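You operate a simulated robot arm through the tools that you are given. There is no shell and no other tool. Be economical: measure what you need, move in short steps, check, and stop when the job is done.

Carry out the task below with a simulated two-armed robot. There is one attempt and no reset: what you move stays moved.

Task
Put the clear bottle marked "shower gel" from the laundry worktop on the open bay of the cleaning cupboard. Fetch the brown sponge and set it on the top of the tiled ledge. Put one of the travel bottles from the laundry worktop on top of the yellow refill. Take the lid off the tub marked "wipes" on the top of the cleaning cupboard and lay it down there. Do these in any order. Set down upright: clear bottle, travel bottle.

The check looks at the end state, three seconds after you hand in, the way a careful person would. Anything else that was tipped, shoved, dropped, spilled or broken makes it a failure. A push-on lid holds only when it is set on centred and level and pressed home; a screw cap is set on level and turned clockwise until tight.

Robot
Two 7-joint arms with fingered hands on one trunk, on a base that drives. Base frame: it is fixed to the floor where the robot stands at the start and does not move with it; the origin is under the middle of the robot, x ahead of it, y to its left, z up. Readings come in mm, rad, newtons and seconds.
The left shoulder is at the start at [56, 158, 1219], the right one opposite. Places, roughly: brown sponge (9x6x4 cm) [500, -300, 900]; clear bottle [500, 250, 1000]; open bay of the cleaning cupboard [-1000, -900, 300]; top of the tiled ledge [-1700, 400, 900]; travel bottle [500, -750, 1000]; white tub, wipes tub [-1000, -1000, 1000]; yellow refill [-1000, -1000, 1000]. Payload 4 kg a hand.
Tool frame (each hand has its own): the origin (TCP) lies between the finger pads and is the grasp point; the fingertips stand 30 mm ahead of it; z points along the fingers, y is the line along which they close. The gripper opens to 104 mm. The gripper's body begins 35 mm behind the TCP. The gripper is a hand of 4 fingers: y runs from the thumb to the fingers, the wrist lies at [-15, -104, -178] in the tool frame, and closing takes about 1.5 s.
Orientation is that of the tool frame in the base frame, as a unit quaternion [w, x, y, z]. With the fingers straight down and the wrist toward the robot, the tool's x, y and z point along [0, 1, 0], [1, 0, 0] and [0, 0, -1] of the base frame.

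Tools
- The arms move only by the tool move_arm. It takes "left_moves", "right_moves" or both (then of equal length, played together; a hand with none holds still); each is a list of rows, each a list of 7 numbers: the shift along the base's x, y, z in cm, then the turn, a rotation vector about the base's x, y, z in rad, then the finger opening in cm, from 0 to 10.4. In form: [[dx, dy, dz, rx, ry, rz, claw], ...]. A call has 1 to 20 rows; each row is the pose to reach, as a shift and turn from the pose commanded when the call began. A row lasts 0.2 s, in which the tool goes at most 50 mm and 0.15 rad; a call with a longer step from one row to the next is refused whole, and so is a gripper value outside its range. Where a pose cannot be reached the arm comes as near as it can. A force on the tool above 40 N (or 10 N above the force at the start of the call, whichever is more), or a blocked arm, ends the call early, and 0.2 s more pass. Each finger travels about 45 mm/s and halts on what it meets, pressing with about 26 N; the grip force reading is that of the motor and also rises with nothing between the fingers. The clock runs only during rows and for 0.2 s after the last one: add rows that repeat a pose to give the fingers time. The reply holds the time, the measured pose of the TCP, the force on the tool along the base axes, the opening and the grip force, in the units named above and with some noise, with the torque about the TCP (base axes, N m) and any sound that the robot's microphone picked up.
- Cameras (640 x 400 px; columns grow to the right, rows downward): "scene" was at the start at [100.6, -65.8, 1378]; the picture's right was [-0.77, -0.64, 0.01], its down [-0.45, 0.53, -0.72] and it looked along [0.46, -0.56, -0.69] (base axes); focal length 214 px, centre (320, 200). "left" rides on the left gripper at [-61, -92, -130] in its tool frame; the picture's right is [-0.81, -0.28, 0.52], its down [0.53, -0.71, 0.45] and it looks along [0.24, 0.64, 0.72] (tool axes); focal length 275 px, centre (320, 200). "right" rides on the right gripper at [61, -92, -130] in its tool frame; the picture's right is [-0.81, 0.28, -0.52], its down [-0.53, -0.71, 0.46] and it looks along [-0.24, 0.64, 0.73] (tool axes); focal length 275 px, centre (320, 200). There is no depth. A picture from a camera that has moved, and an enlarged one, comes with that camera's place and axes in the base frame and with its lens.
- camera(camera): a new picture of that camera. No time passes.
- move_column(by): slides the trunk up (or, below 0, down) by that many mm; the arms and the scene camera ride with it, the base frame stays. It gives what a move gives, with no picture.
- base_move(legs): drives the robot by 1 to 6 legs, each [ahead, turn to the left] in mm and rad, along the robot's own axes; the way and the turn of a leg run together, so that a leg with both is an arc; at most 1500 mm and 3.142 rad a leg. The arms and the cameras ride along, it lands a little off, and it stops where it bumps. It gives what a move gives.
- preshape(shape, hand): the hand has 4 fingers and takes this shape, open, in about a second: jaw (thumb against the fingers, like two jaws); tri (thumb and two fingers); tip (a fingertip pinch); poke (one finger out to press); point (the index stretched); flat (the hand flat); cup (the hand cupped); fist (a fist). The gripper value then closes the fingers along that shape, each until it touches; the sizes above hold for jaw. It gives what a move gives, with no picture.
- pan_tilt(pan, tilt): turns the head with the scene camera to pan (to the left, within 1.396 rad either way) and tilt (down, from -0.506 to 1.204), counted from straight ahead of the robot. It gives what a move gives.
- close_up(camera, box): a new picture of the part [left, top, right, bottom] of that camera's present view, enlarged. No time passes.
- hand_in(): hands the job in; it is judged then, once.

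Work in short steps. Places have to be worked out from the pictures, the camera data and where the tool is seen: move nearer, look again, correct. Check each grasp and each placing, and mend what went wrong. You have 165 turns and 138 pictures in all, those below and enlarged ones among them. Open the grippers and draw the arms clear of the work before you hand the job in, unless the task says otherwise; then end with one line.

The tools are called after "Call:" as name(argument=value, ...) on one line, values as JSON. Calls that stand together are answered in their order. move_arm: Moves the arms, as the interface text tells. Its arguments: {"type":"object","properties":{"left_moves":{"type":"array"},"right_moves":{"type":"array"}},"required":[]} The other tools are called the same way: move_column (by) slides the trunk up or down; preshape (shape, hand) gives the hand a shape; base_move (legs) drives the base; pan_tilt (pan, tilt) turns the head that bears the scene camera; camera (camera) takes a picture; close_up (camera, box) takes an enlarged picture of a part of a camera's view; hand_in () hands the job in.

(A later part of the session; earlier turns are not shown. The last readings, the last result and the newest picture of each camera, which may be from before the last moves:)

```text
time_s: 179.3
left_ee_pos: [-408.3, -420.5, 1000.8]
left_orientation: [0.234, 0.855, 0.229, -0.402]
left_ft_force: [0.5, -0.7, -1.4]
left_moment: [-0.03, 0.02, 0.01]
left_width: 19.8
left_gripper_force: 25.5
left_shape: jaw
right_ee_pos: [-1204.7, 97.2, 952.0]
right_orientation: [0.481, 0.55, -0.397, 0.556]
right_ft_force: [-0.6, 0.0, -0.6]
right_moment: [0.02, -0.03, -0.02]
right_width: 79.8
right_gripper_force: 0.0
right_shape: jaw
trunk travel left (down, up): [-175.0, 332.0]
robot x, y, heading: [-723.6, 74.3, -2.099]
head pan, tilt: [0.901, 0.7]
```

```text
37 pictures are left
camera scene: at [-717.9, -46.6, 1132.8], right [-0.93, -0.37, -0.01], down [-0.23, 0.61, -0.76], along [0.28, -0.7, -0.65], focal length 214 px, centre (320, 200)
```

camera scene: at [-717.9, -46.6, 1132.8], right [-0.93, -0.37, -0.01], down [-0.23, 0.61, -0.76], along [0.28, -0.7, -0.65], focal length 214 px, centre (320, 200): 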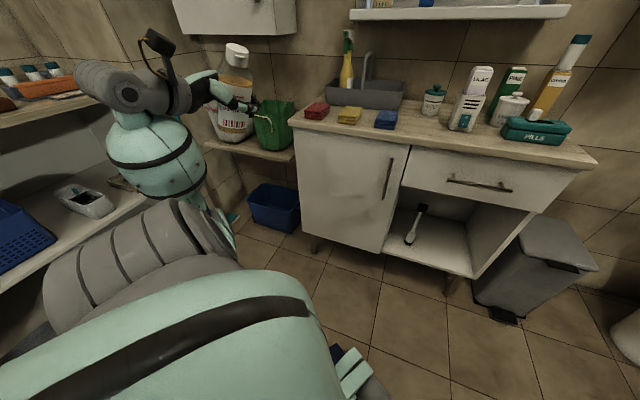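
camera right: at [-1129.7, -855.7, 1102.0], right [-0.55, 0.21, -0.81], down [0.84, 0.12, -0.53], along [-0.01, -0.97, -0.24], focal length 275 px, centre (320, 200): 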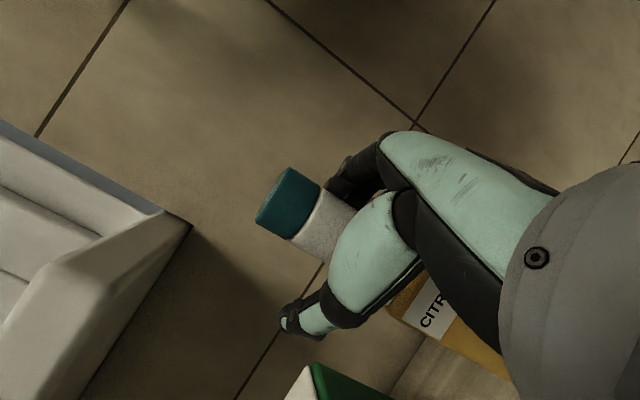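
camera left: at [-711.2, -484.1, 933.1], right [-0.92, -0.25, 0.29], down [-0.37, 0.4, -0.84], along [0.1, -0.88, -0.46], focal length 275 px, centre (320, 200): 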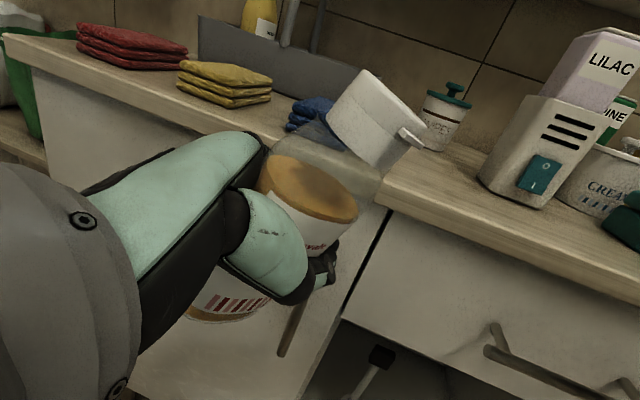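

The elbow is outward again. I swing the hand forward to the pick-up posture (fwd≈480, lat≈250) with the bottle level, in open space.

Call:
move_arm(left_moves=[[-3.4, -0.5, -1, 0.009, 0.015, -0.036, 0], [-6.8, -0.9, -2, 0.019, 0.03, -0.072, 0], [-10.2, -1.4, -3, 0.028, 0.045, -0.108, 0], [-13.6, -1.8, -4, 0.038, 0.06, -0.144, 0], [-17, -2.3, -5, 0.047, 0.075, -0.18, 0], [-20.4, -2.7, -6, 0.056, 0.09, -0.217, 0], [-23.8, -3.2, -7, 0.066, 0.106, -0.253, 0], [-27.2, -3.6, -8, 0.075, 0.12, -0.289, 0], [-30.6, -4.1, -9, 0.085, 0.136, -0.325, 0], [-34, -4.5, -10, 0.094, 0.151, -0.361, 0], [-34, -4.5, -10, 0.094, 0.151, -0.361, 0]])

Call:
pan_tilt(pan=0.5, tilt=0.8)

Call:
camera(camera="scene")

```text
time_s: 181.7
left_ee_pos: [-756.0, -477.4, 902.1]
left_orientation: [0.102, 0.859, 0.108, -0.49]
left_ft_force: [-0.1, -0.2, -2.2]
left_moment: [0.04, 0.05, -0.03]
left_width: 19.9
left_gripper_force: 26.2
left_shape: jaw
left hand out of reach, approached as far as the arm can: row 1, 2, 3, 4, 5, 6, 7, 8, 9, 10, 11
right_ee_pos: [-1203.8, 99.5, 951.8]
right_orientation: [0.481, 0.55, -0.397, 0.555]
right_ft_force: [0.2, 0.0, 0.2]
right_moment: [0.0, -0.02, 0.02]
right_width: 79.9
right_gripper_force: 0.1
right_shape: jaw
trunk travel left (down, up): [-175.0, 332.0]
robot x, y, heading: [-724.7, 75.8, -2.099]
head pan, tilt: [0.901, 0.7]
```

```text
time_s: 182.5
left_ee_pos: [-756.0, -478.5, 902.9]
left_orientation: [0.101, 0.859, 0.108, -0.489]
left_ft_force: [0.5, -0.5, -3.0]
left_moment: [0.02, 0.04, 0.0]
left_width: 19.8
left_gripper_force: 25.5
left_shape: jaw
right_ee_pos: [-1204.1, 99.3, 951.2]
right_orientation: [0.48, 0.55, -0.398, 0.556]
right_ft_force: [-0.7, 0.1, 0.8]
right_moment: [-0.01, 0.0, 0.01]
right_width: 80.0
right_gripper_force: 0.0
right_shape: jaw
trunk travel left (down, up): [-175.0, 332.0]
robot x, y, heading: [-724.6, 78.6, -2.103]
head pan, tilt: [0.499, 0.799]
```

```text
36 pictures are left
camera scene: at [-750.8, -47.2, 1124.4], right [-1.0, 0.03, -0.01], down [0.02, 0.72, -0.69], along [-0.01, -0.69, -0.72], focal length 214 px, centre (320, 200)
```

scene: 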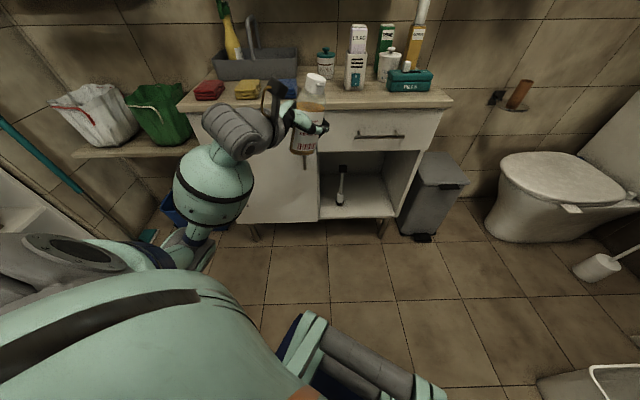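

Exactly the wanted orientation, elbow outward. Now lower the trunk 170 mm and then the hand, straight down.

Call:
move_column(by=-170)

Call:
move_arm(left_moves=[[-0.5, -0.8, -4, 0, 0, 0, 0], [-1, -1.6, -8, 0, 0, 0, 0], [-1.5, -2.4, -12, 0, 0, 0, 0], [-2, -3.2, -16, 0, 0, 0, 0], [-2.5, -4, -20, 0, 0, 0, 0], [-3, -4.8, -24, 0, 0, 0, 0], [-3.5, -5.6, -28, 0, 0, 0, 0], [-4, -6.4, -32, 0, 0, 0, 0], [-4, -6.4, -32, 0, 0, 0, 0]])

Call:
camera(camera="scene")

```text
time_s: 184.4
left_ee_pos: [-756.0, -477.2, 733.3]
left_orientation: [0.101, 0.859, 0.109, -0.49]
left_ft_force: [-0.8, -0.3, -1.5]
left_moment: [-0.02, 0.03, 0.05]
left_width: 19.6
left_gripper_force: 25.5
left_shape: jaw
right_ee_pos: [-1205.3, 99.1, 783.4]
right_orientation: [0.48, 0.55, -0.398, 0.556]
right_ft_force: [-0.4, 0.0, -0.7]
right_moment: [0.01, -0.01, 0.03]
right_width: 79.7
right_gripper_force: 0.1
right_shape: jaw
trunk travel left (down, up): [-5.0, 502.0]
robot x, y, heading: [-722.4, 74.6, -2.098]
head pan, tilt: [0.499, 0.799]
```

```text
time_s: 186.4
left_ee_pos: [-795.7, -541.6, 413.5]
left_orientation: [0.101, 0.86, 0.107, -0.489]
left_ft_force: [-0.7, -0.1, -1.7]
left_moment: [-0.04, 0.03, -0.02]
left_width: 19.8
left_gripper_force: 25.8
left_shape: jaw
right_ee_pos: [-1205.0, 99.2, 781.3]
right_orientation: [0.481, 0.549, -0.398, 0.556]
right_ft_force: [0.1, 0.1, 0.5]
right_moment: [-0.02, 0.02, 0.0]
right_width: 79.7
right_gripper_force: 0.1
right_shape: jaw
trunk travel left (down, up): [-5.0, 502.0]
robot x, y, heading: [-729.1, 75.7, -2.094]
head pan, tilt: [0.499, 0.799]
```

```text
35 pictures are left
camera scene: at [-749.7, -45.2, 954.6], right [-1.0, 0.03, -0.01], down [0.02, 0.72, -0.69], along [-0.01, -0.69, -0.72], focal length 214 px, centre (320, 200)
```

scene: 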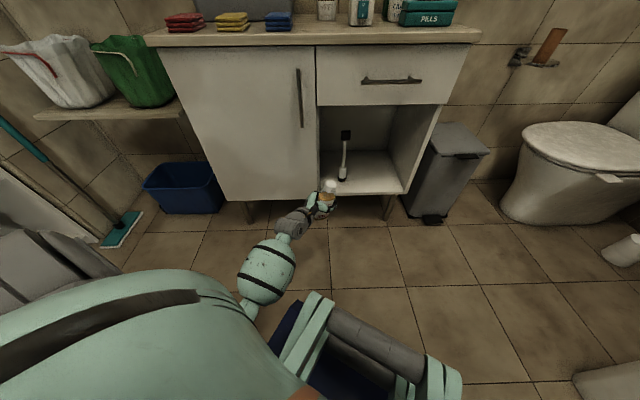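

Excellent — low and level in front of the bay. I turn the base slightly right, then drive in stages.

Call:
base_move(legs=[[0, -0.1]])

Call:
base_move(legs=[[150, 0]])

Call:
pan_tilt(pan=0.3, tilt=0.8)

Call:
camera(camera="scene")

```text
time_s: 187.4
left_ee_pos: [-855.4, -531.3, 413.8]
left_orientation: [0.077, 0.864, 0.066, -0.494]
left_ft_force: [-0.6, 0.0, -2.2]
left_moment: [0.0, 0.04, 0.03]
left_width: 19.7
left_gripper_force: 26.7
left_shape: jaw
right_ee_pos: [-1200.8, 147.5, 782.5]
right_orientation: [0.508, 0.529, -0.425, 0.531]
right_ft_force: [0.4, 0.4, 0.2]
right_moment: [0.0, -0.02, -0.02]
right_width: 80.1
right_gripper_force: 0.1
right_shape: jaw
trunk travel left (down, up): [-5.0, 502.0]
robot x, y, heading: [-726.2, 73.2, -2.197]
head pan, tilt: [0.499, 0.799]
```

```text
time_s: 188.8
left_ee_pos: [-943.1, -650.4, 419.7]
left_orientation: [0.08, 0.862, 0.062, -0.497]
left_ft_force: [0.7, -0.3, -2.2]
left_moment: [0.0, 0.03, 0.02]
left_width: 19.5
left_gripper_force: 25.9
left_shape: jaw
right_ee_pos: [-1283.4, 30.4, 784.3]
right_orientation: [0.512, 0.528, -0.421, 0.531]
right_ft_force: [0.2, -0.8, 0.1]
right_moment: [-0.01, -0.02, 0.01]
right_width: 79.8
right_gripper_force: 0.0
right_shape: jaw
trunk travel left (down, up): [-5.0, 502.0]
robot x, y, heading: [-813.3, -48.2, -2.195]
head pan, tilt: [0.499, 0.799]
```

```text
time_s: 189.5
left_ee_pos: [-938.1, -645.6, 426.9]
left_orientation: [0.084, 0.86, 0.061, -0.5]
left_ft_force: [0.2, -0.6, -1.5]
left_moment: [-0.03, 0.06, 0.03]
left_width: 19.6
left_gripper_force: 26.2
left_shape: jaw
right_ee_pos: [-1278.2, 37.6, 786.8]
right_orientation: [0.516, 0.528, -0.416, 0.531]
right_ft_force: [0.0, 0.1, -1.1]
right_moment: [-0.02, 0.02, 0.04]
right_width: 80.0
right_gripper_force: 0.2
right_shape: jaw
trunk travel left (down, up): [-5.0, 502.0]
robot x, y, heading: [-814.1, -48.9, -2.202]
head pan, tilt: [0.3, 0.799]
```

```text
34 pictures are left
camera scene: at [-865.5, -161.4, 954.5], right [-0.95, 0.32, 0.0], down [0.23, 0.69, -0.69], along [-0.22, -0.65, -0.73], focal length 214 px, centre (320, 200)
```

scene: 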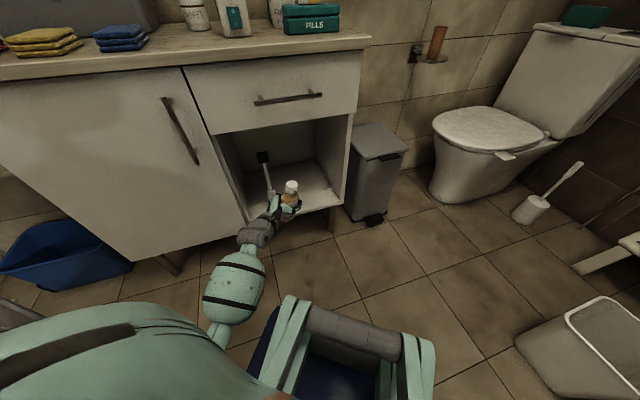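

On course for the right half of the bay. I drive in the remaining 160 mm.

Call:
base_move(legs=[[160, 0]])

Call:
camera(camera="scene")

Call:
camera(camera="left")

```text
time_s: 190.9
left_ee_pos: [-1034.6, -776.9, 424.5]
left_orientation: [0.083, 0.86, 0.06, -0.499]
left_ft_force: [0.3, -0.6, -2.9]
left_moment: [0.01, 0.03, 0.01]
left_width: 19.5
left_gripper_force: 25.7
left_shape: jaw
right_ee_pos: [-1372.7, -90.7, 788.1]
right_orientation: [0.516, 0.526, -0.417, 0.532]
right_ft_force: [-0.3, -0.2, -0.3]
right_moment: [0.0, 0.02, 0.02]
right_width: 80.0
right_gripper_force: 0.0
right_shape: jaw
trunk travel left (down, up): [-5.0, 502.0]
robot x, y, heading: [-909.6, -174.4, -2.202]
head pan, tilt: [0.3, 0.799]
```

```text
33 pictures are left
camera scene: at [-960.5, -292.6, 954.3], right [-0.95, 0.32, 0.0], down [0.24, 0.69, -0.69], along [-0.22, -0.65, -0.73], focal length 214 px, centre (320, 200)
```

scene: 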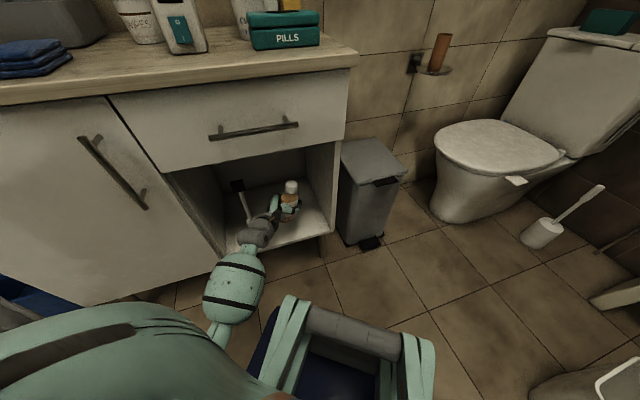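

```text
32 pictures are left
camera left: at [-970.0, -660.9, 534.1], right [-0.89, 0.15, 0.43], down [-0.26, 0.62, -0.74], along [-0.38, -0.77, -0.51], focal length 275 px, centre (320, 200)
```

left: 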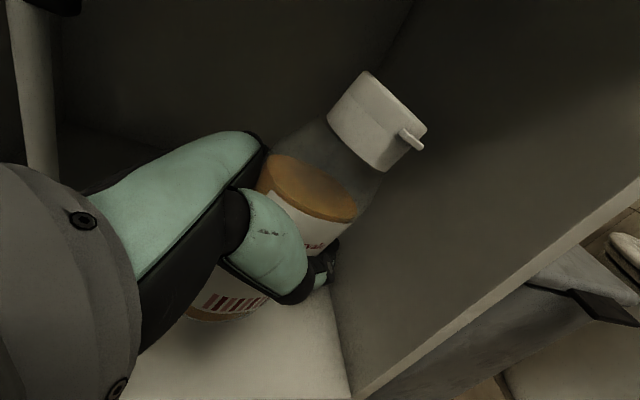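

Inside the bay. The bottle has leaned a bit in the grip (~10°); I zoom from the head to confirm.

Call:
close_up(camera="scene", box=[220, 160, 340, 260])

```text
4.00 times, centred on (280, 210) of scene
camera zoom: at [-960.5, -292.6, 954.3], right [-0.95, 0.32, 0.0], down [0.24, 0.69, -0.69], along [-0.22, -0.65, -0.73], focal length 858 px, centre (480, 160)
```

zoom: 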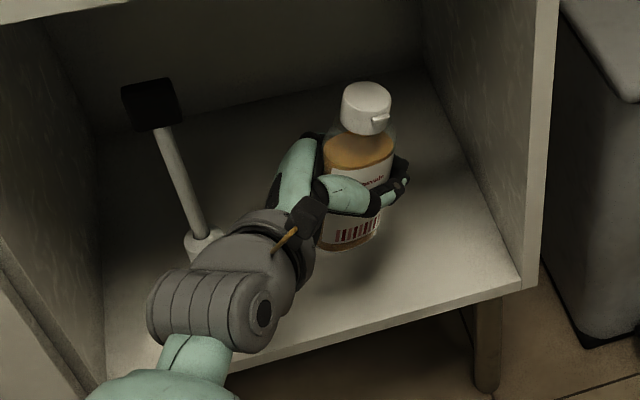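

Confirmed: it leans ~15° toward -x. I counter-rotate the hand 0.24 rad and look again.

Call:
move_arm(left_moves=[[0.5, 0, 0, 0.038, 0.114, 0, 0], [1, 0, 0, 0.077, 0.228, 0, 0], [1, 0, 0, 0.077, 0.228, 0, 0], [1, 0, 0, 0.077, 0.228, 0, 0]])

Call:
close_up(camera="scene", box=[220, 160, 340, 260])

Call:
camera(camera="left")

```text
time_s: 191.9
left_ee_pos: [-1020.2, -772.1, 432.0]
left_orientation: [0.048, 0.797, 0.087, -0.595]
left_ft_force: [0.5, -0.6, -1.2]
left_moment: [-0.02, 0.05, 0.05]
left_width: 19.5
left_gripper_force: 26.1
left_shape: jaw
right_ee_pos: [-1366.8, -85.0, 789.9]
right_orientation: [0.521, 0.527, -0.411, 0.531]
right_ft_force: [-0.1, -0.2, -0.4]
right_moment: [0.0, -0.04, 0.0]
right_width: 79.9
right_gripper_force: 0.1
right_shape: jaw
trunk travel left (down, up): [-5.0, 502.0]
robot x, y, heading: [-907.0, -179.4, -2.201]
head pan, tilt: [0.3, 0.799]
```

```text
4.00 times, centred on (280, 210) of scene
camera zoom: at [-959.9, -291.5, 954.5], right [-0.95, 0.32, 0.0], down [0.24, 0.69, -0.69], along [-0.22, -0.65, -0.73], focal length 858 px, centre (480, 160)
```

zoom: 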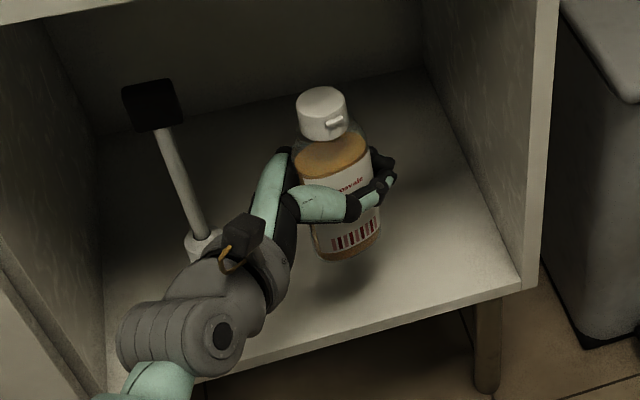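

```text
29 pictures are left
camera left: at [-932.2, -663.3, 531.2], right [-0.76, 0.11, 0.64], down [-0.42, 0.66, -0.62], along [-0.49, -0.74, -0.46], focal length 275 px, centre (320, 200)
```

left: 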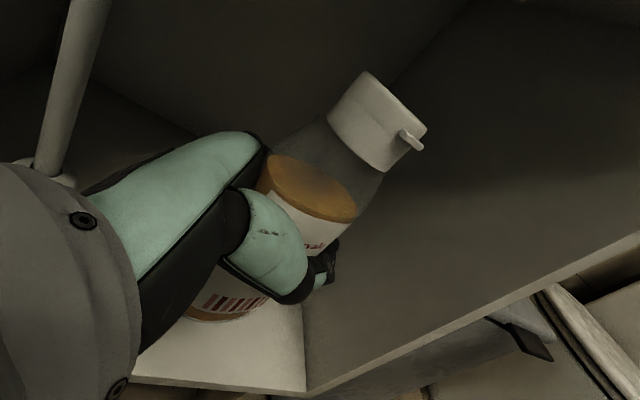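

Now upright within ~2°. I lower it to the bay floor, slowly at the end.

Call:
move_arm(left_moves=[[0, 0, -2, 0, 0, 0, 0], [0, 0, -4, 0, 0, 0, 0], [0, 0, -5.5, 0, 0, 0, 0], [0, 0, -6.3, 0, 0, 0, 0], [0, 0, -6.9, 0, 0, 0, 0], [0, 0, -7.4, 0, 0, 0, 0], [0, 0, -7.4, 0, 0, 0, 0]])

Call:
close_up(camera="scene", box=[220, 160, 340, 260])

```text
time_s: 193.5
left_ee_pos: [-1020.5, -772.7, 359.4]
left_orientation: [0.048, 0.798, 0.087, -0.595]
left_ft_force: [-0.2, -0.4, -1.9]
left_moment: [0.03, 0.03, -0.02]
left_width: 19.5
left_gripper_force: 25.9
left_shape: jaw
right_ee_pos: [-1366.6, -84.9, 790.1]
right_orientation: [0.52, 0.526, -0.412, 0.532]
right_ft_force: [-1.1, 1.3, 0.5]
right_moment: [0.01, -0.02, -0.01]
right_width: 80.0
right_gripper_force: 0.0
right_shape: jaw
trunk travel left (down, up): [-5.0, 502.0]
robot x, y, heading: [-911.3, -180.4, -2.195]
head pan, tilt: [0.3, 0.799]
```

```text
4.00 times, centred on (280, 210) of scene
camera zoom: at [-959.8, -291.5, 954.5], right [-0.95, 0.32, 0.0], down [0.24, 0.69, -0.69], along [-0.22, -0.65, -0.73], focal length 858 px, centre (480, 160)
```

zoom: 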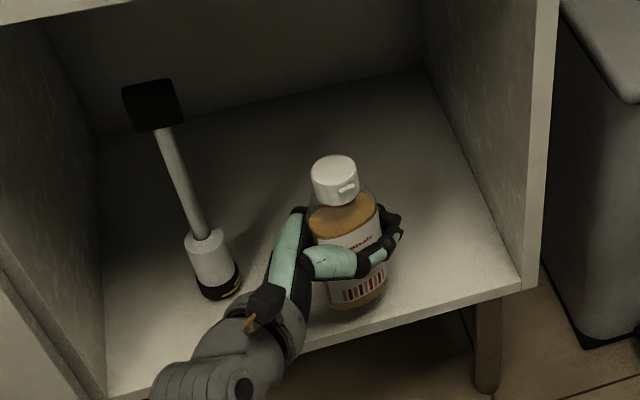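

Close to the front edge; I move it 4 cm deeper, then lower to contact.

Call:
move_arm(left_moves=[[0, -2, 0, 0, 0, 0, 0], [0, -4.2, 0, 0, 0, 0, 0], [0, -4.2, -0.6, 0, 0, 0, 0], [0, -4.2, -1.2, 0, 0, 0, 0], [0, -4.2, -1.7, 0, 0, 0, 0], [0, -4.2, -2.1, 0, 0, 0, 0], [0, -4.2, -2.5, 0, 0, 0, 0], [0, -4.2, -2.5, 0, 0, 0, 0]])

Call:
close_up(camera="scene", box=[220, 160, 340, 260])

```text
time_s: 195.3
left_ee_pos: [-1020.9, -814.2, 334.4]
left_orientation: [0.049, 0.796, 0.087, -0.597]
left_ft_force: [-0.6, -0.5, -1.8]
left_moment: [-0.01, 0.04, 0.0]
left_width: 19.7
left_gripper_force: 26.0
left_shape: jaw
right_ee_pos: [-1365.9, -85.1, 789.9]
right_orientation: [0.521, 0.527, -0.411, 0.531]
right_ft_force: [-0.7, 0.5, 0.3]
right_moment: [-0.02, -0.01, -0.01]
right_width: 79.7
right_gripper_force: 0.0
right_shape: jaw
trunk travel left (down, up): [-5.0, 502.0]
robot x, y, heading: [-911.4, -179.6, -2.196]
head pan, tilt: [0.3, 0.799]
```

```text
4.00 times, centred on (280, 210) of scene
camera zoom: at [-959.9, -291.6, 954.5], right [-0.95, 0.32, 0.0], down [0.24, 0.69, -0.69], along [-0.22, -0.65, -0.73], focal length 858 px, centre (480, 160)
```

zoom: 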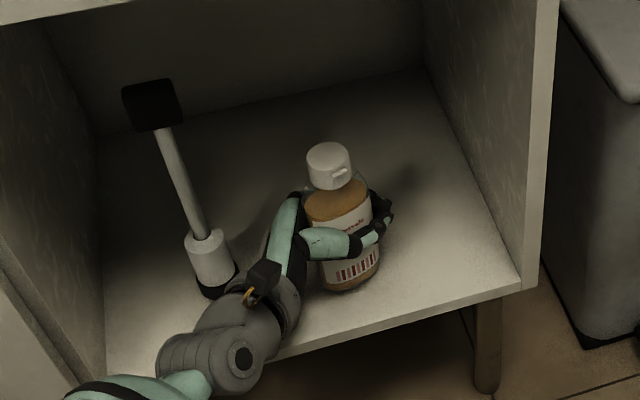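

No contact yet; I continue lowering in small steps.

Call:
move_arm(left_moves=[[0, 0, -0.4, 0, 0, 0, 0], [0, 0, -0.8, 0, 0, 0, 0], [0, 0, -1.2, 0, 0, 0, 0], [0, 0, -1.6, 0, 0, 0, 0], [0, 0, -2.0, 0, 0, 0, 0], [0, 0, -2.3, 0, 0, 0, 0], [0, 0, -2.3, 0, 0, 0, 0]])

Call:
close_up(camera="scene", box=[260, 180, 340, 250])

```text
time_s: 196.9
left_ee_pos: [-1021.9, -814.0, 313.0]
left_orientation: [0.051, 0.796, 0.086, -0.597]
left_ft_force: [0.9, 1.0, 21.1]
left_moment: [-0.14, -0.27, 0.04]
left_width: 19.1
left_gripper_force: 26.2
left_shape: jaw
right_ee_pos: [-1365.1, -82.6, 789.9]
right_orientation: [0.521, 0.525, -0.411, 0.532]
right_ft_force: [-0.2, -0.2, -0.1]
right_moment: [0.0, -0.02, 0.03]
right_width: 79.7
right_gripper_force: 0.0
right_shape: jaw
trunk travel left (down, up): [-5.0, 502.0]
robot x, y, heading: [-906.1, -182.5, -2.195]
head pan, tilt: [0.3, 0.799]
```

```text
5.71 times, centred on (300, 215) of scene
camera zoom: at [-959.4, -289.3, 954.8], right [-0.95, 0.32, 0.0], down [0.24, 0.68, -0.69], along [-0.22, -0.65, -0.72], focal length 1226 px, centre (434, 114)
```

zoom: 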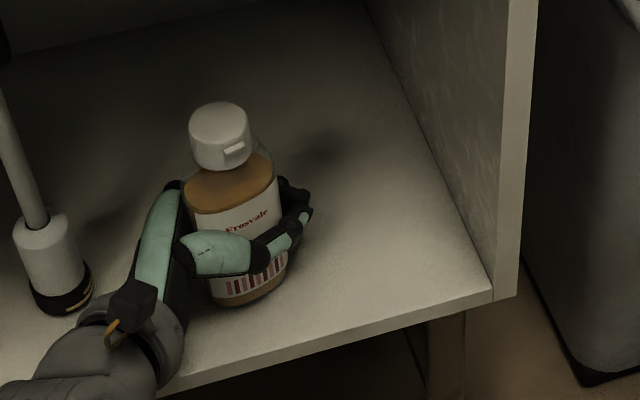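

Firm contact and upright. I ease off 3 mm and open slowly.

Call:
move_arm(left_moves=[[0, 0, 0.3, 0, 0, 0, 1.5], [0, 0, 0.3, 0, 0, 0, 2.3], [0, 0, 0.3, 0, 0, 0, 3], [0, 0, 0.3, 0, 0, 0, 4], [0, 0, 0.3, 0, 0, 0, 5], [0, 0, 0.3, 0, 0, 0, 6], [0, 0, 0.3, 0, 0, 0, 7], [0, 0, 0.3, 0, 0, 0, 8], [0, 0, 0.3, 0, 0, 0, 9.5], [0, 0, 0.3, 0, 0, 0, 9.5]])

Call:
close_up(camera="scene", box=[240, 180, 340, 260])

```text
time_s: 199.1
left_ee_pos: [-1021.2, -814.0, 312.7]
left_orientation: [0.048, 0.798, 0.087, -0.595]
left_ft_force: [0.1, -0.5, -0.6]
left_moment: [-0.02, 0.06, 0.02]
left_width: 94.9
left_gripper_force: 0.0
left_shape: jaw
right_ee_pos: [-1366.3, -84.9, 790.0]
right_orientation: [0.52, 0.527, -0.411, 0.532]
right_ft_force: [0.0, 0.2, -0.7]
right_moment: [0.02, -0.02, -0.03]
right_width: 80.2
right_gripper_force: 0.0
right_shape: jaw
trunk travel left (down, up): [-5.0, 502.0]
robot x, y, heading: [-907.9, -178.3, -2.199]
head pan, tilt: [0.3, 0.799]
```

```text
5.00 times, centred on (290, 220) of scene
camera zoom: at [-959.8, -291.4, 954.5], right [-0.95, 0.32, 0.0], down [0.24, 0.69, -0.69], along [-0.22, -0.65, -0.73], focal length 1072 px, centre (470, 100)
```

zoom: 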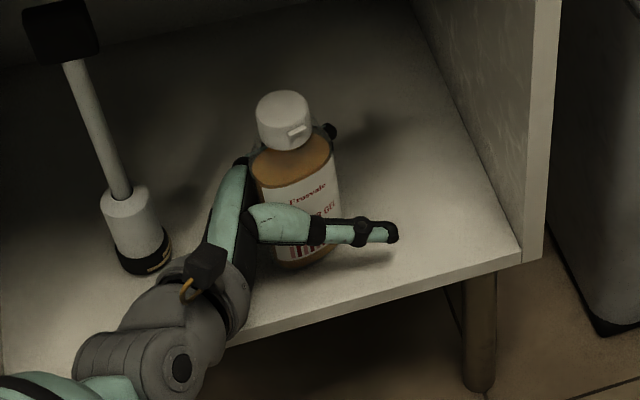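

Standing free. Pulling back would meet the brush, so I ease off 15 mm and then raise the open hand straight up past the cap.

Call:
move_arm(left_moves=[[0.7, 0.14, 0.2, 0, 0, 0, 10.4], [1.4, 0.27, 0.5, 0, 0, 0, 10.4], [1.4, 0.27, 3, 0, 0, 0, 10.4], [1.4, 0.27, 6, 0, 0, 0, 10.4], [1.4, 0.27, 9, 0, 0, 0, 10.4], [1.4, 0.27, 9, 0, 0, 0, 10.4]])

Call:
close_up(camera="scene", box=[240, 160, 360, 260])

```text
time_s: 200.5
left_ee_pos: [-1008.4, -811.4, 403.9]
left_orientation: [0.049, 0.798, 0.087, -0.595]
left_ft_force: [0.1, 0.2, 0.1]
left_moment: [-0.02, -0.02, 0.0]
left_width: 103.7
left_gripper_force: 0.0
left_shape: jaw
right_ee_pos: [-1367.0, -84.8, 789.7]
right_orientation: [0.521, 0.526, -0.411, 0.531]
right_ft_force: [1.0, -0.4, 0.5]
right_moment: [-0.02, 0.03, 0.03]
right_width: 79.9
right_gripper_force: 0.1
right_shape: jaw
trunk travel left (down, up): [-5.0, 502.0]
robot x, y, heading: [-911.0, -178.8, -2.198]
head pan, tilt: [0.3, 0.799]
```

```text
4.00 times, centred on (300, 210) of scene
camera zoom: at [-959.9, -291.3, 954.5], right [-0.95, 0.32, 0.0], down [0.24, 0.69, -0.69], along [-0.22, -0.65, -0.73], focal length 858 px, centre (400, 160)
```

zoom: 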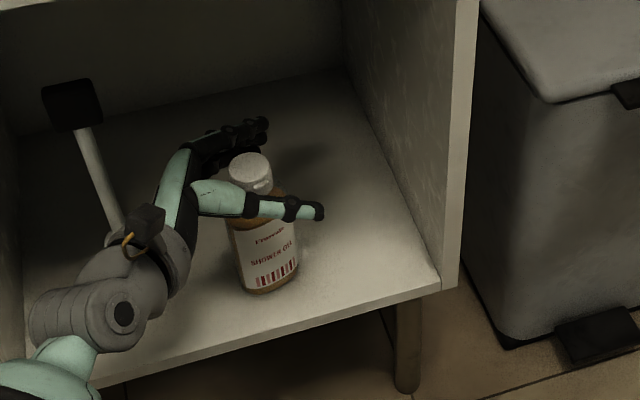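

Clear of the body. I raise 8 cm more, above the cap, then back the base out.

Call:
move_arm(left_moves=[[0, 0.3, 3, 0, 0, 0, 10.4], [0, 0.5, 6, 0, 0, 0, 10.4], [0, 0.5, 8.5, 0, 0, 0, 10.4], [0, 0.5, 8.5, 0, 0, 0, 10.4]])

Call:
close_up(camera="scene", box=[240, 160, 360, 260])

```text
time_s: 201.5
left_ee_pos: [-1008.9, -806.1, 488.8]
left_orientation: [0.048, 0.798, 0.087, -0.595]
left_ft_force: [0.1, -0.3, -0.3]
left_moment: [-0.03, 0.0, -0.03]
left_width: 103.9
left_gripper_force: 0.1
left_shape: jaw
right_ee_pos: [-1366.7, -83.9, 790.0]
right_orientation: [0.52, 0.527, -0.411, 0.531]
right_ft_force: [0.4, -0.8, 0.7]
right_moment: [0.01, -0.03, 0.0]
right_width: 79.9
right_gripper_force: 0.0
right_shape: jaw
trunk travel left (down, up): [-5.0, 502.0]
robot x, y, heading: [-905.1, -178.5, -2.204]
head pan, tilt: [0.3, 0.799]
```

```text
4.00 times, centred on (300, 210) of scene
camera zoom: at [-959.8, -291.3, 954.5], right [-0.95, 0.32, 0.0], down [0.24, 0.69, -0.69], along [-0.22, -0.65, -0.73], focal length 858 px, centre (400, 160)
```

zoom: 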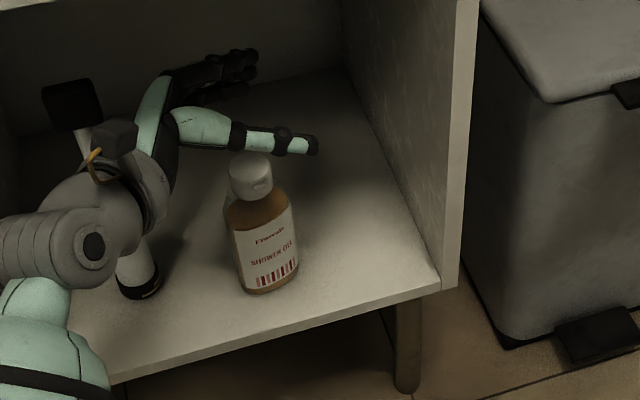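

The bottle stands well. I back out 250 mm.

Call:
base_move(legs=[[-130, 0]])

Call:
base_move(legs=[[-130, 0]])

Call:
camera(camera="scene")

```text
time_s: 202.8
left_ee_pos: [-936.0, -706.2, 479.3]
left_orientation: [0.042, 0.8, 0.09, -0.591]
left_ft_force: [0.2, -0.3, -0.6]
left_moment: [0.03, 0.03, -0.03]
left_width: 103.8
left_gripper_force: 0.0
left_shape: jaw
right_ee_pos: [-1296.3, 12.3, 787.1]
right_orientation: [0.514, 0.529, -0.419, 0.53]
right_ft_force: [-0.3, -1.6, -0.4]
right_moment: [-0.01, -0.03, 0.05]
right_width: 79.8
right_gripper_force: 0.1
right_shape: jaw
trunk travel left (down, up): [-5.0, 502.0]
robot x, y, heading: [-829.2, -71.3, -2.195]
head pan, tilt: [0.3, 0.799]
```

```text
time_s: 204.1
left_ee_pos: [-859.6, -600.0, 478.6]
left_orientation: [0.042, 0.801, 0.09, -0.591]
left_ft_force: [-0.4, -0.9, -0.4]
left_moment: [-0.01, 0.03, -0.04]
left_width: 103.7
left_gripper_force: 0.1
left_shape: jaw
right_ee_pos: [-1220.2, 116.5, 787.3]
right_orientation: [0.513, 0.529, -0.418, 0.53]
right_ft_force: [-1.0, -1.3, 0.6]
right_moment: [-0.03, 0.01, 0.06]
right_width: 80.0
right_gripper_force: 0.2
right_shape: jaw
trunk travel left (down, up): [-5.0, 502.0]
robot x, y, heading: [-752.9, 32.1, -2.195]
head pan, tilt: [0.3, 0.799]
```

```text
22 pictures are left
camera scene: at [-809.4, -83.7, 953.7], right [-0.95, 0.32, -0.01], down [0.24, 0.69, -0.68], along [-0.22, -0.65, -0.73], focal length 214 px, centre (320, 200)
```

scene: 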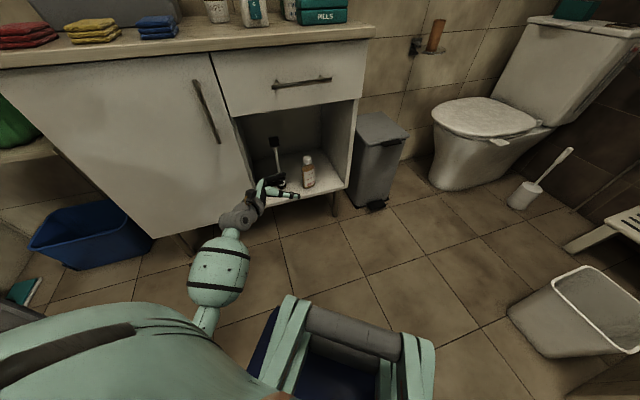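

The gel bottle stands in the bay. Next the wipes lid, with the left hand: I raise the trunk 300 mm, then turn the hand to point straight down, high and back.

Call:
move_column(by=300)

Call:
move_arm(left_moves=[[0.3, 1.2, 2.6, -0.028, -0.115, -0.066, 10.4], [0.6, 2.4, 5.2, -0.056, -0.23, -0.133, 10.4], [0.8, 3.6, 7.7, -0.085, -0.345, -0.199, 10.4], [1.1, 4.8, 10.3, -0.113, -0.46, -0.265, 10.4], [1.4, 6, 12.8, -0.141, -0.575, -0.331, 10.4], [1.7, 7.2, 15.4, -0.169, -0.69, -0.398, 10.4], [2, 8.5, 18, -0.197, -0.804, -0.464, 10.4], [2.3, 9.7, 20.5, -0.225, -0.919, -0.53, 10.4], [2.5, 10.9, 23, -0.254, -1.034, -0.596, 10.4], [2.8, 12.1, 25.6, -0.282, -1.149, -0.663, 10.4], [3.1, 13.3, 28.2, -0.31, -1.264, -0.729, 10.4], [3.1, 13.3, 28.2, -0.31, -1.264, -0.729, 10.4], [3.1, 13.3, 28.2, -0.31, -1.264, -0.729, 10.4]])

```text
time_s: 207.1
left_ee_pos: [-857.2, -595.5, 788.2]
left_orientation: [0.047, 0.798, 0.086, -0.595]
left_ft_force: [0.4, -0.7, 0.4]
left_moment: [0.01, 0.0, -0.01]
left_width: 103.9
left_gripper_force: 0.0
left_shape: jaw
right_ee_pos: [-1212.3, 125.8, 1089.0]
right_orientation: [0.52, 0.528, -0.411, 0.532]
right_ft_force: [0.0, -0.8, 0.1]
right_moment: [-0.01, -0.05, -0.04]
right_width: 79.7
right_gripper_force: 0.0
right_shape: jaw
trunk travel left (down, up): [-305.0, 202.0]
robot x, y, heading: [-756.8, 34.8, -2.199]
head pan, tilt: [0.3, 0.799]
```

```text
time_s: 209.9
left_ee_pos: [-824.3, -462.6, 1069.9]
left_orientation: [-0.001, 0.95, -0.312, -0.006]
left_ft_force: [0.5, 0.4, 0.3]
left_moment: [0.0, 0.02, -0.02]
left_width: 103.7
left_gripper_force: 0.1
left_shape: jaw
right_ee_pos: [-1214.2, 127.3, 1088.8]
right_orientation: [0.52, 0.529, -0.411, 0.531]
right_ft_force: [0.1, 0.1, 0.4]
right_moment: [0.02, 0.02, -0.02]
right_width: 79.9
right_gripper_force: 0.0
right_shape: jaw
trunk travel left (down, up): [-305.0, 202.0]
robot x, y, heading: [-752.4, 35.3, -2.196]
head pan, tilt: [0.3, 0.799]
```

Hand now points straight down. I turn left to -1.8 and drive up to the cupboard in short legs.

Call:
base_move(legs=[[0, 0.2]])

Call:
base_move(legs=[[0, 0.2]])

Call:
base_move(legs=[[160, 0]])

Call:
base_move(legs=[[160, 0]])

Call:
camera(camera="left")

```text
time_s: 211.0
left_ee_pos: [-725.0, -465.6, 1070.7]
left_orientation: [0.0, 0.976, -0.217, -0.007]
left_ft_force: [-1.1, 0.3, -0.1]
left_moment: [-0.04, -0.01, 0.04]
left_width: 103.6
left_gripper_force: 0.0
left_shape: jaw
right_ee_pos: [-1229.9, 38.5, 1087.6]
right_orientation: [0.461, 0.57, -0.35, 0.583]
right_ft_force: [0.4, -0.2, -0.5]
right_moment: [-0.01, 0.0, -0.01]
right_width: 80.0
right_gripper_force: 0.0
right_shape: jaw
trunk travel left (down, up): [-305.0, 202.0]
robot x, y, heading: [-756.0, 33.8, -2.003]
head pan, tilt: [0.3, 0.799]
```

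```text
time_s: 212.2
left_ee_pos: [-621.3, -438.2, 1076.0]
left_orientation: [0.007, 0.993, -0.118, -0.007]
left_ft_force: [0.4, 0.1, 0.4]
left_moment: [0.01, 0.0, 0.01]
left_width: 103.9
left_gripper_force: 0.1
left_shape: jaw
right_ee_pos: [-1217.2, -45.1, 1089.9]
right_orientation: [0.404, 0.601, -0.286, 0.627]
right_ft_force: [-0.9, -0.8, 0.5]
right_moment: [0.03, 0.0, 0.0]
right_width: 79.7
right_gripper_force: 0.1
right_shape: jaw
trunk travel left (down, up): [-305.0, 202.0]
robot x, y, heading: [-757.5, 34.2, -1.804]
head pan, tilt: [0.3, 0.799]
```

```text
time_s: 213.6
left_ee_pos: [-657.9, -587.0, 1079.2]
left_orientation: [0.012, 0.993, -0.117, -0.007]
left_ft_force: [0.2, 0.9, 0.6]
left_moment: [0.0, 0.03, -0.03]
left_width: 103.7
left_gripper_force: 0.1
left_shape: jaw
right_ee_pos: [-1251.6, -191.4, 1091.5]
right_orientation: [0.407, 0.6, -0.283, 0.628]
right_ft_force: [0.3, 0.8, 0.2]
right_moment: [0.04, -0.01, 0.0]
right_width: 80.1
right_gripper_force: 0.0
right_shape: jaw
trunk travel left (down, up): [-305.0, 202.0]
robot x, y, heading: [-791.5, -127.6, -1.799]
head pan, tilt: [0.3, 0.799]
```

```text
time_s: 215.0
left_ee_pos: [-687.3, -717.2, 1090.3]
left_orientation: [0.026, 0.993, -0.117, -0.009]
left_ft_force: [-1.0, -0.4, 0.8]
left_moment: [0.01, 0.01, 0.01]
left_width: 104.1
left_gripper_force: 0.0
left_shape: jaw
right_ee_pos: [-1282.2, -321.3, 1095.9]
right_orientation: [0.417, 0.597, -0.275, 0.629]
right_ft_force: [-0.4, 0.1, -0.5]
right_moment: [0.02, -0.03, -0.01]
right_width: 79.9
right_gripper_force: 0.0
right_shape: jaw
trunk travel left (down, up): [-305.0, 202.0]
robot x, y, heading: [-831.6, -279.0, -1.802]
head pan, tilt: [0.3, 0.799]
```

```text
21 pictures are left
camera left: at [-721.7, -605.7, 1216.1], right [-0.74, 0.43, -0.52], down [0.67, 0.55, -0.5], along [0.07, -0.72, -0.69], focal length 275 px, centre (320, 200)
```

left: 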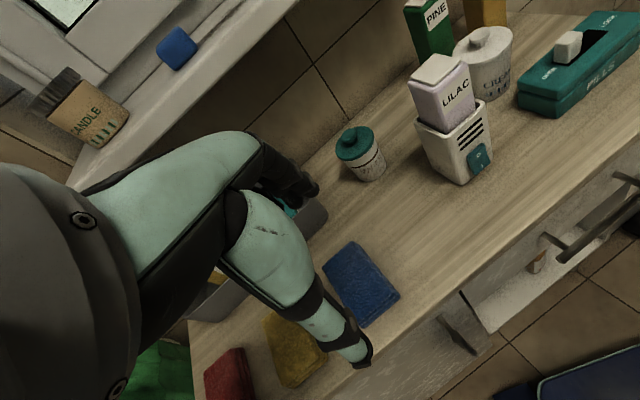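

Knob top ≈(-795,-940,957). To stay clear of the sill I pitch the hand 0.3 rad and move above the tub.

Call:
move_arm(left_moves=[[-1.5, -3.1, -1, -0.04, 0.01, 0, 9], [-3, -6.3, -2, -0.08, 0.02, 0, 8], [-4.6, -9.4, -3, -0.12, 0.03, 0, 7], [-6.1, -12.6, -4, -0.16, 0.04, 0, 6], [-7.6, -15.7, -5, -0.2, 0.05, 0, 5.5], [-9.2, -18.9, -6, -0.24, 0.055, 0, 5.5], [-10.7, -22.1, -6, -0.26, 0.06, 0, 5.5], [-10.7, -22.1, -6, -0.26, 0.06, 0, 5.5]])

Call:
camera(camera="left")

```text
time_s: 216.8
left_ee_pos: [-797.0, -959.4, 1024.2]
left_orientation: [0.149, 0.982, -0.116, -0.022]
left_ft_force: [-0.6, 1.0, 0.3]
left_moment: [-0.01, -0.01, 0.0]
left_width: 55.3
left_gripper_force: 0.1
left_shape: jaw
right_ee_pos: [-1285.6, -343.6, 1092.7]
right_orientation: [0.41, 0.6, -0.281, 0.627]
right_ft_force: [0.2, 0.2, -0.5]
right_moment: [0.0, 0.02, -0.04]
right_width: 80.0
right_gripper_force: 0.1
right_shape: jaw
trunk travel left (down, up): [-305.0, 202.0]
robot x, y, heading: [-826.6, -279.3, -1.803]
head pan, tilt: [0.3, 0.799]
```

```text
20 pictures are left
camera left: at [-826.5, -821.8, 1120.4], right [-0.77, 0.3, -0.57], down [0.64, 0.41, -0.65], along [0.04, -0.86, -0.5], focal length 275 px, centre (320, 200)
```

left: 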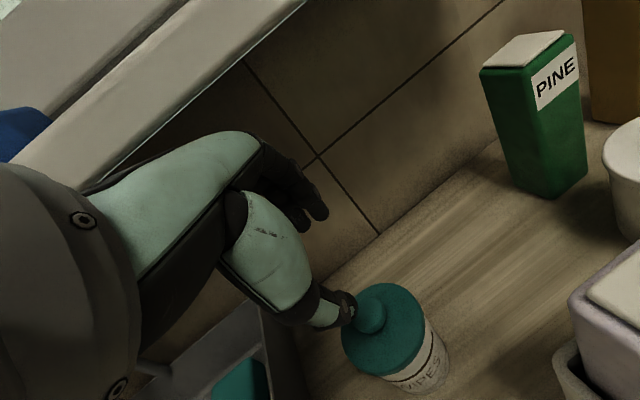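

I centre over the knob and descend so the fingertips straddle it just above the lid, then close.

Call:
move_arm(left_moves=[[0.2, 1.1, 0, 0, 0, 0, 5], [0.4, 2.2, -1.5, 0, 0, 0, 5], [0.4, 2.2, -3, 0, 0, 0, 5], [0.4, 2.2, -4.5, 0, 0, 0, 5], [0.4, 2.2, -4.5, 0, 0, 0, 4], [0.4, 2.2, -4.5, 0, 0, 0, 3], [0.4, 2.2, -4.5, 0, 0, 0, 2], [0.4, 2.2, -4.5, 0, 0, 0, 1], [0.4, 2.2, -4.5, 0, 0, 0, 0], [0.4, 2.2, -4.5, 0, 0, 0, 0]])

Call:
camera(camera="left")

```text
time_s: 219.0
left_ee_pos: [-795.6, -937.3, 977.3]
left_orientation: [0.148, 0.982, -0.117, -0.022]
left_ft_force: [-0.1, 1.1, 1.5]
left_moment: [0.01, -0.01, 0.02]
left_width: 0.0
left_gripper_force: 26.1
left_shape: jaw
right_ee_pos: [-1287.0, -344.9, 1093.8]
right_orientation: [0.41, 0.6, -0.281, 0.627]
right_ft_force: [0.9, -0.2, -0.2]
right_moment: [0.02, 0.01, 0.05]
right_width: 80.0
right_gripper_force: 0.0
right_shape: jaw
trunk travel left (down, up): [-305.0, 202.0]
robot x, y, heading: [-830.1, -277.3, -1.8]
head pan, tilt: [0.3, 0.799]
heard: snap
```

```text
19 pictures are left
camera left: at [-823.4, -800.0, 1074.9], right [-0.77, 0.3, -0.57], down [0.64, 0.41, -0.65], along [0.04, -0.86, -0.5], focal length 275 px, centre (320, 200)
```

left: 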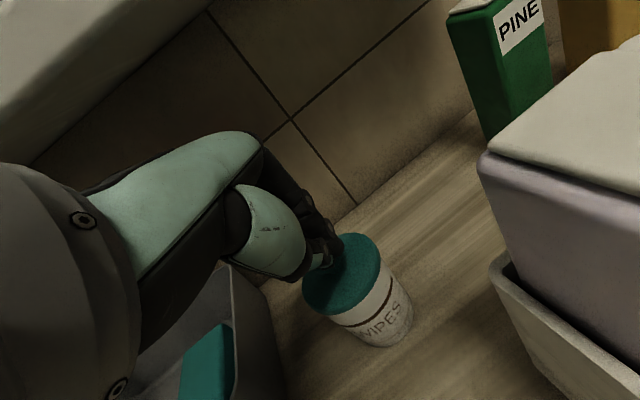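

A "snap" – the lid came loose. I look closely at the state.

Call:
close_up(camera="left", box=[260, 180, 440, 360])

Call:
pan_tilt(pan=0.15, tilt=0.75)

Call:
close_up(camera="scene", box=[200, 60, 440, 210])

```text
2.22 times, centred on (350, 270) of left
camera zoom: at [-823.4, -800.0, 1074.9], right [-0.77, 0.3, -0.57], down [0.64, 0.41, -0.65], along [0.04, -0.86, -0.5], focal length 612 px, centre (253, 44)
```

zoom: 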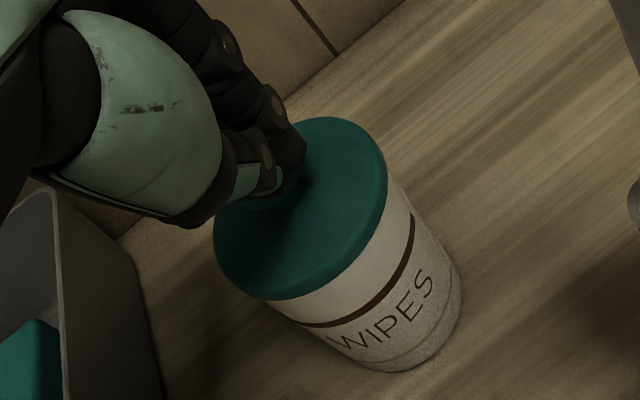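

```text
time_s: 219.7
left_ee_pos: [-795.9, -936.4, 978.2]
left_orientation: [0.148, 0.982, -0.117, -0.023]
left_ft_force: [1.1, 1.1, 1.4]
left_moment: [0.0, -0.04, -0.02]
left_width: 0.0
left_gripper_force: 26.3
left_shape: jaw
right_ee_pos: [-1287.3, -344.3, 1093.3]
right_orientation: [0.41, 0.6, -0.281, 0.627]
right_ft_force: [-0.7, 0.1, 0.5]
right_moment: [-0.01, 0.0, -0.02]
right_width: 80.0
right_gripper_force: 0.0
right_shape: jaw
trunk travel left (down, up): [-305.0, 202.0]
robot x, y, heading: [-826.8, -281.3, -1.8]
head pan, tilt: [0.15, 0.75]
```

```text
2.67 times, centred on (320, 135) of scene
camera zoom: at [-847.0, -410.3, 1257.4], right [-1.0, 0.08, 0.0], down [0.06, 0.69, -0.72], along [-0.06, -0.72, -0.69], focal length 572 px, centre (320, 373)
```

zoom: 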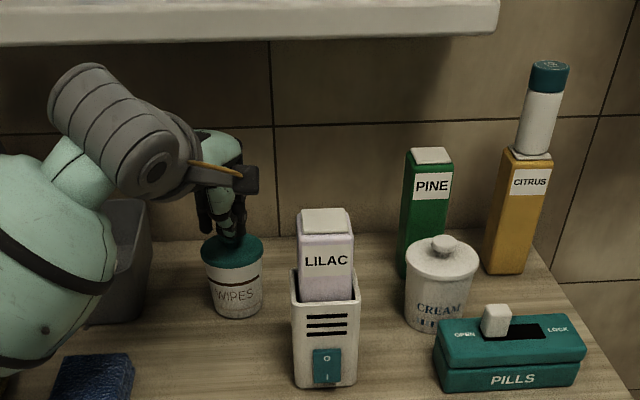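

The tub stands upright with the fingers on the knob. I lift gently 3 cm and check.

Call:
move_arm(left_moves=[[0, 0, 0.5, 0, 0, 0, 0], [0, 0, 1, 0, 0, 0, 0], [0, 0, 1.5, 0, 0, 0, 0], [0, 0, 2.2, 0, 0, 0, 0], [0, 0, 3, 0, 0, 0, 0], [0, 0, 3, 0, 0, 0, 0]])

Call:
close_up(camera="left", box=[260, 180, 440, 360])

```text
time_s: 221.1
left_ee_pos: [-795.4, -938.1, 1006.2]
left_orientation: [0.148, 0.982, -0.117, -0.022]
left_ft_force: [-0.9, 0.2, 0.1]
left_moment: [0.01, 0.0, -0.01]
left_width: 0.2
left_gripper_force: 25.9
left_shape: jaw
right_ee_pos: [-1286.7, -344.0, 1093.2]
right_orientation: [0.411, 0.599, -0.281, 0.627]
right_ft_force: [0.6, 1.2, 1.1]
right_moment: [0.03, 0.02, -0.01]
right_width: 80.1
right_gripper_force: 0.0
right_shape: jaw
trunk travel left (down, up): [-305.0, 202.0]
robot x, y, heading: [-827.0, -280.3, -1.799]
head pan, tilt: [0.15, 0.75]
heard: snap
```

```text
2.22 times, centred on (350, 270) of left
camera zoom: at [-822.9, -800.2, 1103.6], right [-0.77, 0.3, -0.57], down [0.64, 0.41, -0.65], along [0.04, -0.86, -0.5], focal length 612 px, centre (253, 44)
```

zoom: 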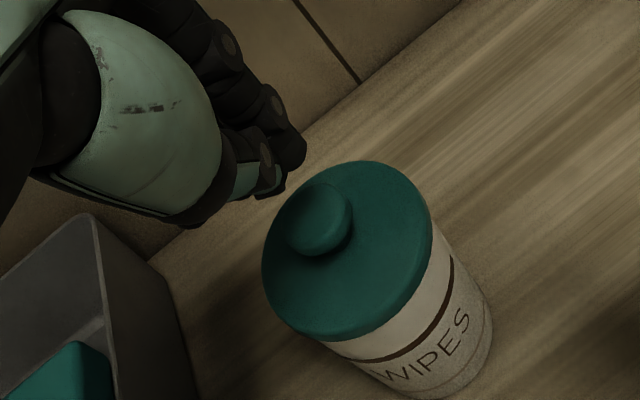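

The domed knob slipped out. I switch to gripping the lid's rim: less pitch, open wide, and lower so the fingertips sit at rim height.

Call:
move_arm(left_moves=[[0, 0, 1.5, 0.05, -0.012, 0, 3], [0, 0, 2, 0.1, -0.023, 0, 5], [0, 0, 2, 0.146, -0.034, 0, 7], [0, 0, 2, 0.146, -0.034, 0, 9], [0, 0, 2, 0.146, -0.034, 0, 9.6], [0, -0.1, 0, 0.146, -0.034, 0, 9.6], [0, -0.1, -2, 0.146, -0.034, 0, 9.6], [0, -0.1, -4, 0.146, -0.034, 0, 9.6], [0, -0.1, -5, 0.146, -0.034, 0, 9.6], [0, -0.1, -5, 0.146, -0.034, 0, 9.6]])

Call:
close_up(camera="left", box=[240, 140, 440, 340])

```text
time_s: 223.3
left_ee_pos: [-795.3, -938.5, 956.1]
left_orientation: [0.074, 0.99, -0.118, -0.015]
left_ft_force: [0.1, -0.3, -1.2]
left_moment: [0.04, 0.01, 0.03]
left_width: 96.0
left_gripper_force: 0.0
left_shape: jaw
right_ee_pos: [-1287.2, -343.4, 1093.8]
right_orientation: [0.41, 0.599, -0.282, 0.627]
right_ft_force: [-0.2, -0.8, 0.6]
right_moment: [0.01, -0.03, 0.01]
right_width: 79.8
right_gripper_force: 0.1
right_shape: jaw
trunk travel left (down, up): [-305.0, 202.0]
robot x, y, heading: [-827.4, -279.8, -1.799]
head pan, tilt: [0.15, 0.75]
```

```text
2.00 times, centred on (340, 240) of left
camera zoom: at [-827.2, -816.7, 1071.8], right [-0.75, 0.38, -0.54], down [0.66, 0.5, -0.56], along [0.06, -0.78, -0.62], focal length 551 px, centre (280, 120)
```

zoom: 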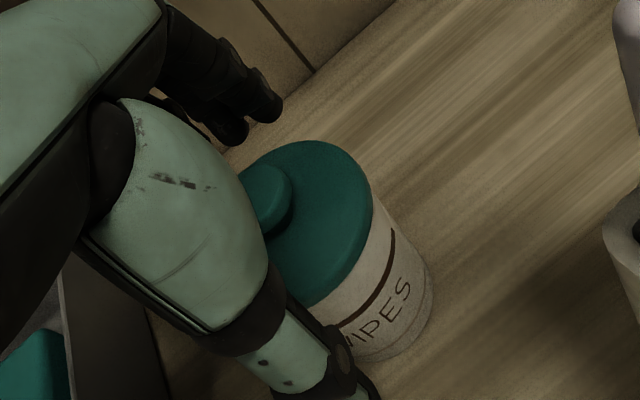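

Lid centre ≈(-802,-936): I shift 6 mm to centre and close on the rim.

Call:
move_arm(left_moves=[[-0.5, 0.6, 0, 0, 0, 0, 9], [-0.5, 0.6, 0, 0, 0, 0, 8.3], [-0.5, 0.6, 0, 0, 0, 0, 7.6], [-0.5, 0.6, 0, 0, 0, 0, 7], [-0.5, 0.6, 0, 0, 0, 0, 6.4], [-0.5, 0.6, 0, 0, 0, 0, 5.8], [-0.5, 0.6, 0, 0, 0, 0, 5], [-0.5, 0.6, 0, 0, 0, 0, 4], [-0.5, 0.6, 0, 0, 0, 0, 4]])

Call:
close_up(camera="left", box=[240, 140, 440, 340])

```text
time_s: 225.3
left_ee_pos: [-800.1, -931.5, 958.6]
left_orientation: [0.075, 0.99, -0.116, -0.014]
left_ft_force: [0.9, 0.6, 5.5]
left_moment: [0.07, -0.01, -0.04]
left_width: 28.0
left_gripper_force: 25.7
left_shape: jaw
right_ee_pos: [-1286.1, -343.3, 1093.1]
right_orientation: [0.411, 0.6, -0.281, 0.627]
right_ft_force: [-0.1, -0.3, -0.1]
right_moment: [0.02, 0.0, 0.02]
right_width: 79.9
right_gripper_force: 0.1
right_shape: jaw
trunk travel left (down, up): [-305.0, 202.0]
robot x, y, heading: [-830.7, -284.3, -1.8]
head pan, tilt: [0.15, 0.75]
heard: snap
```

```text
2.00 times, centred on (340, 240) of left
camera zoom: at [-831.5, -809.8, 1073.5], right [-0.75, 0.38, -0.55], down [0.66, 0.49, -0.56], along [0.06, -0.78, -0.62], focal length 551 px, centre (280, 120)
```

zoom: 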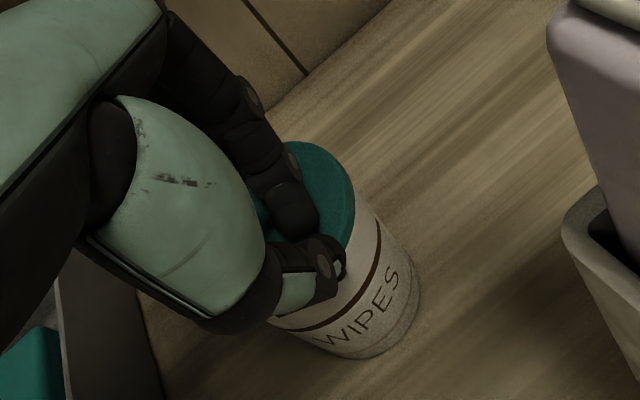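

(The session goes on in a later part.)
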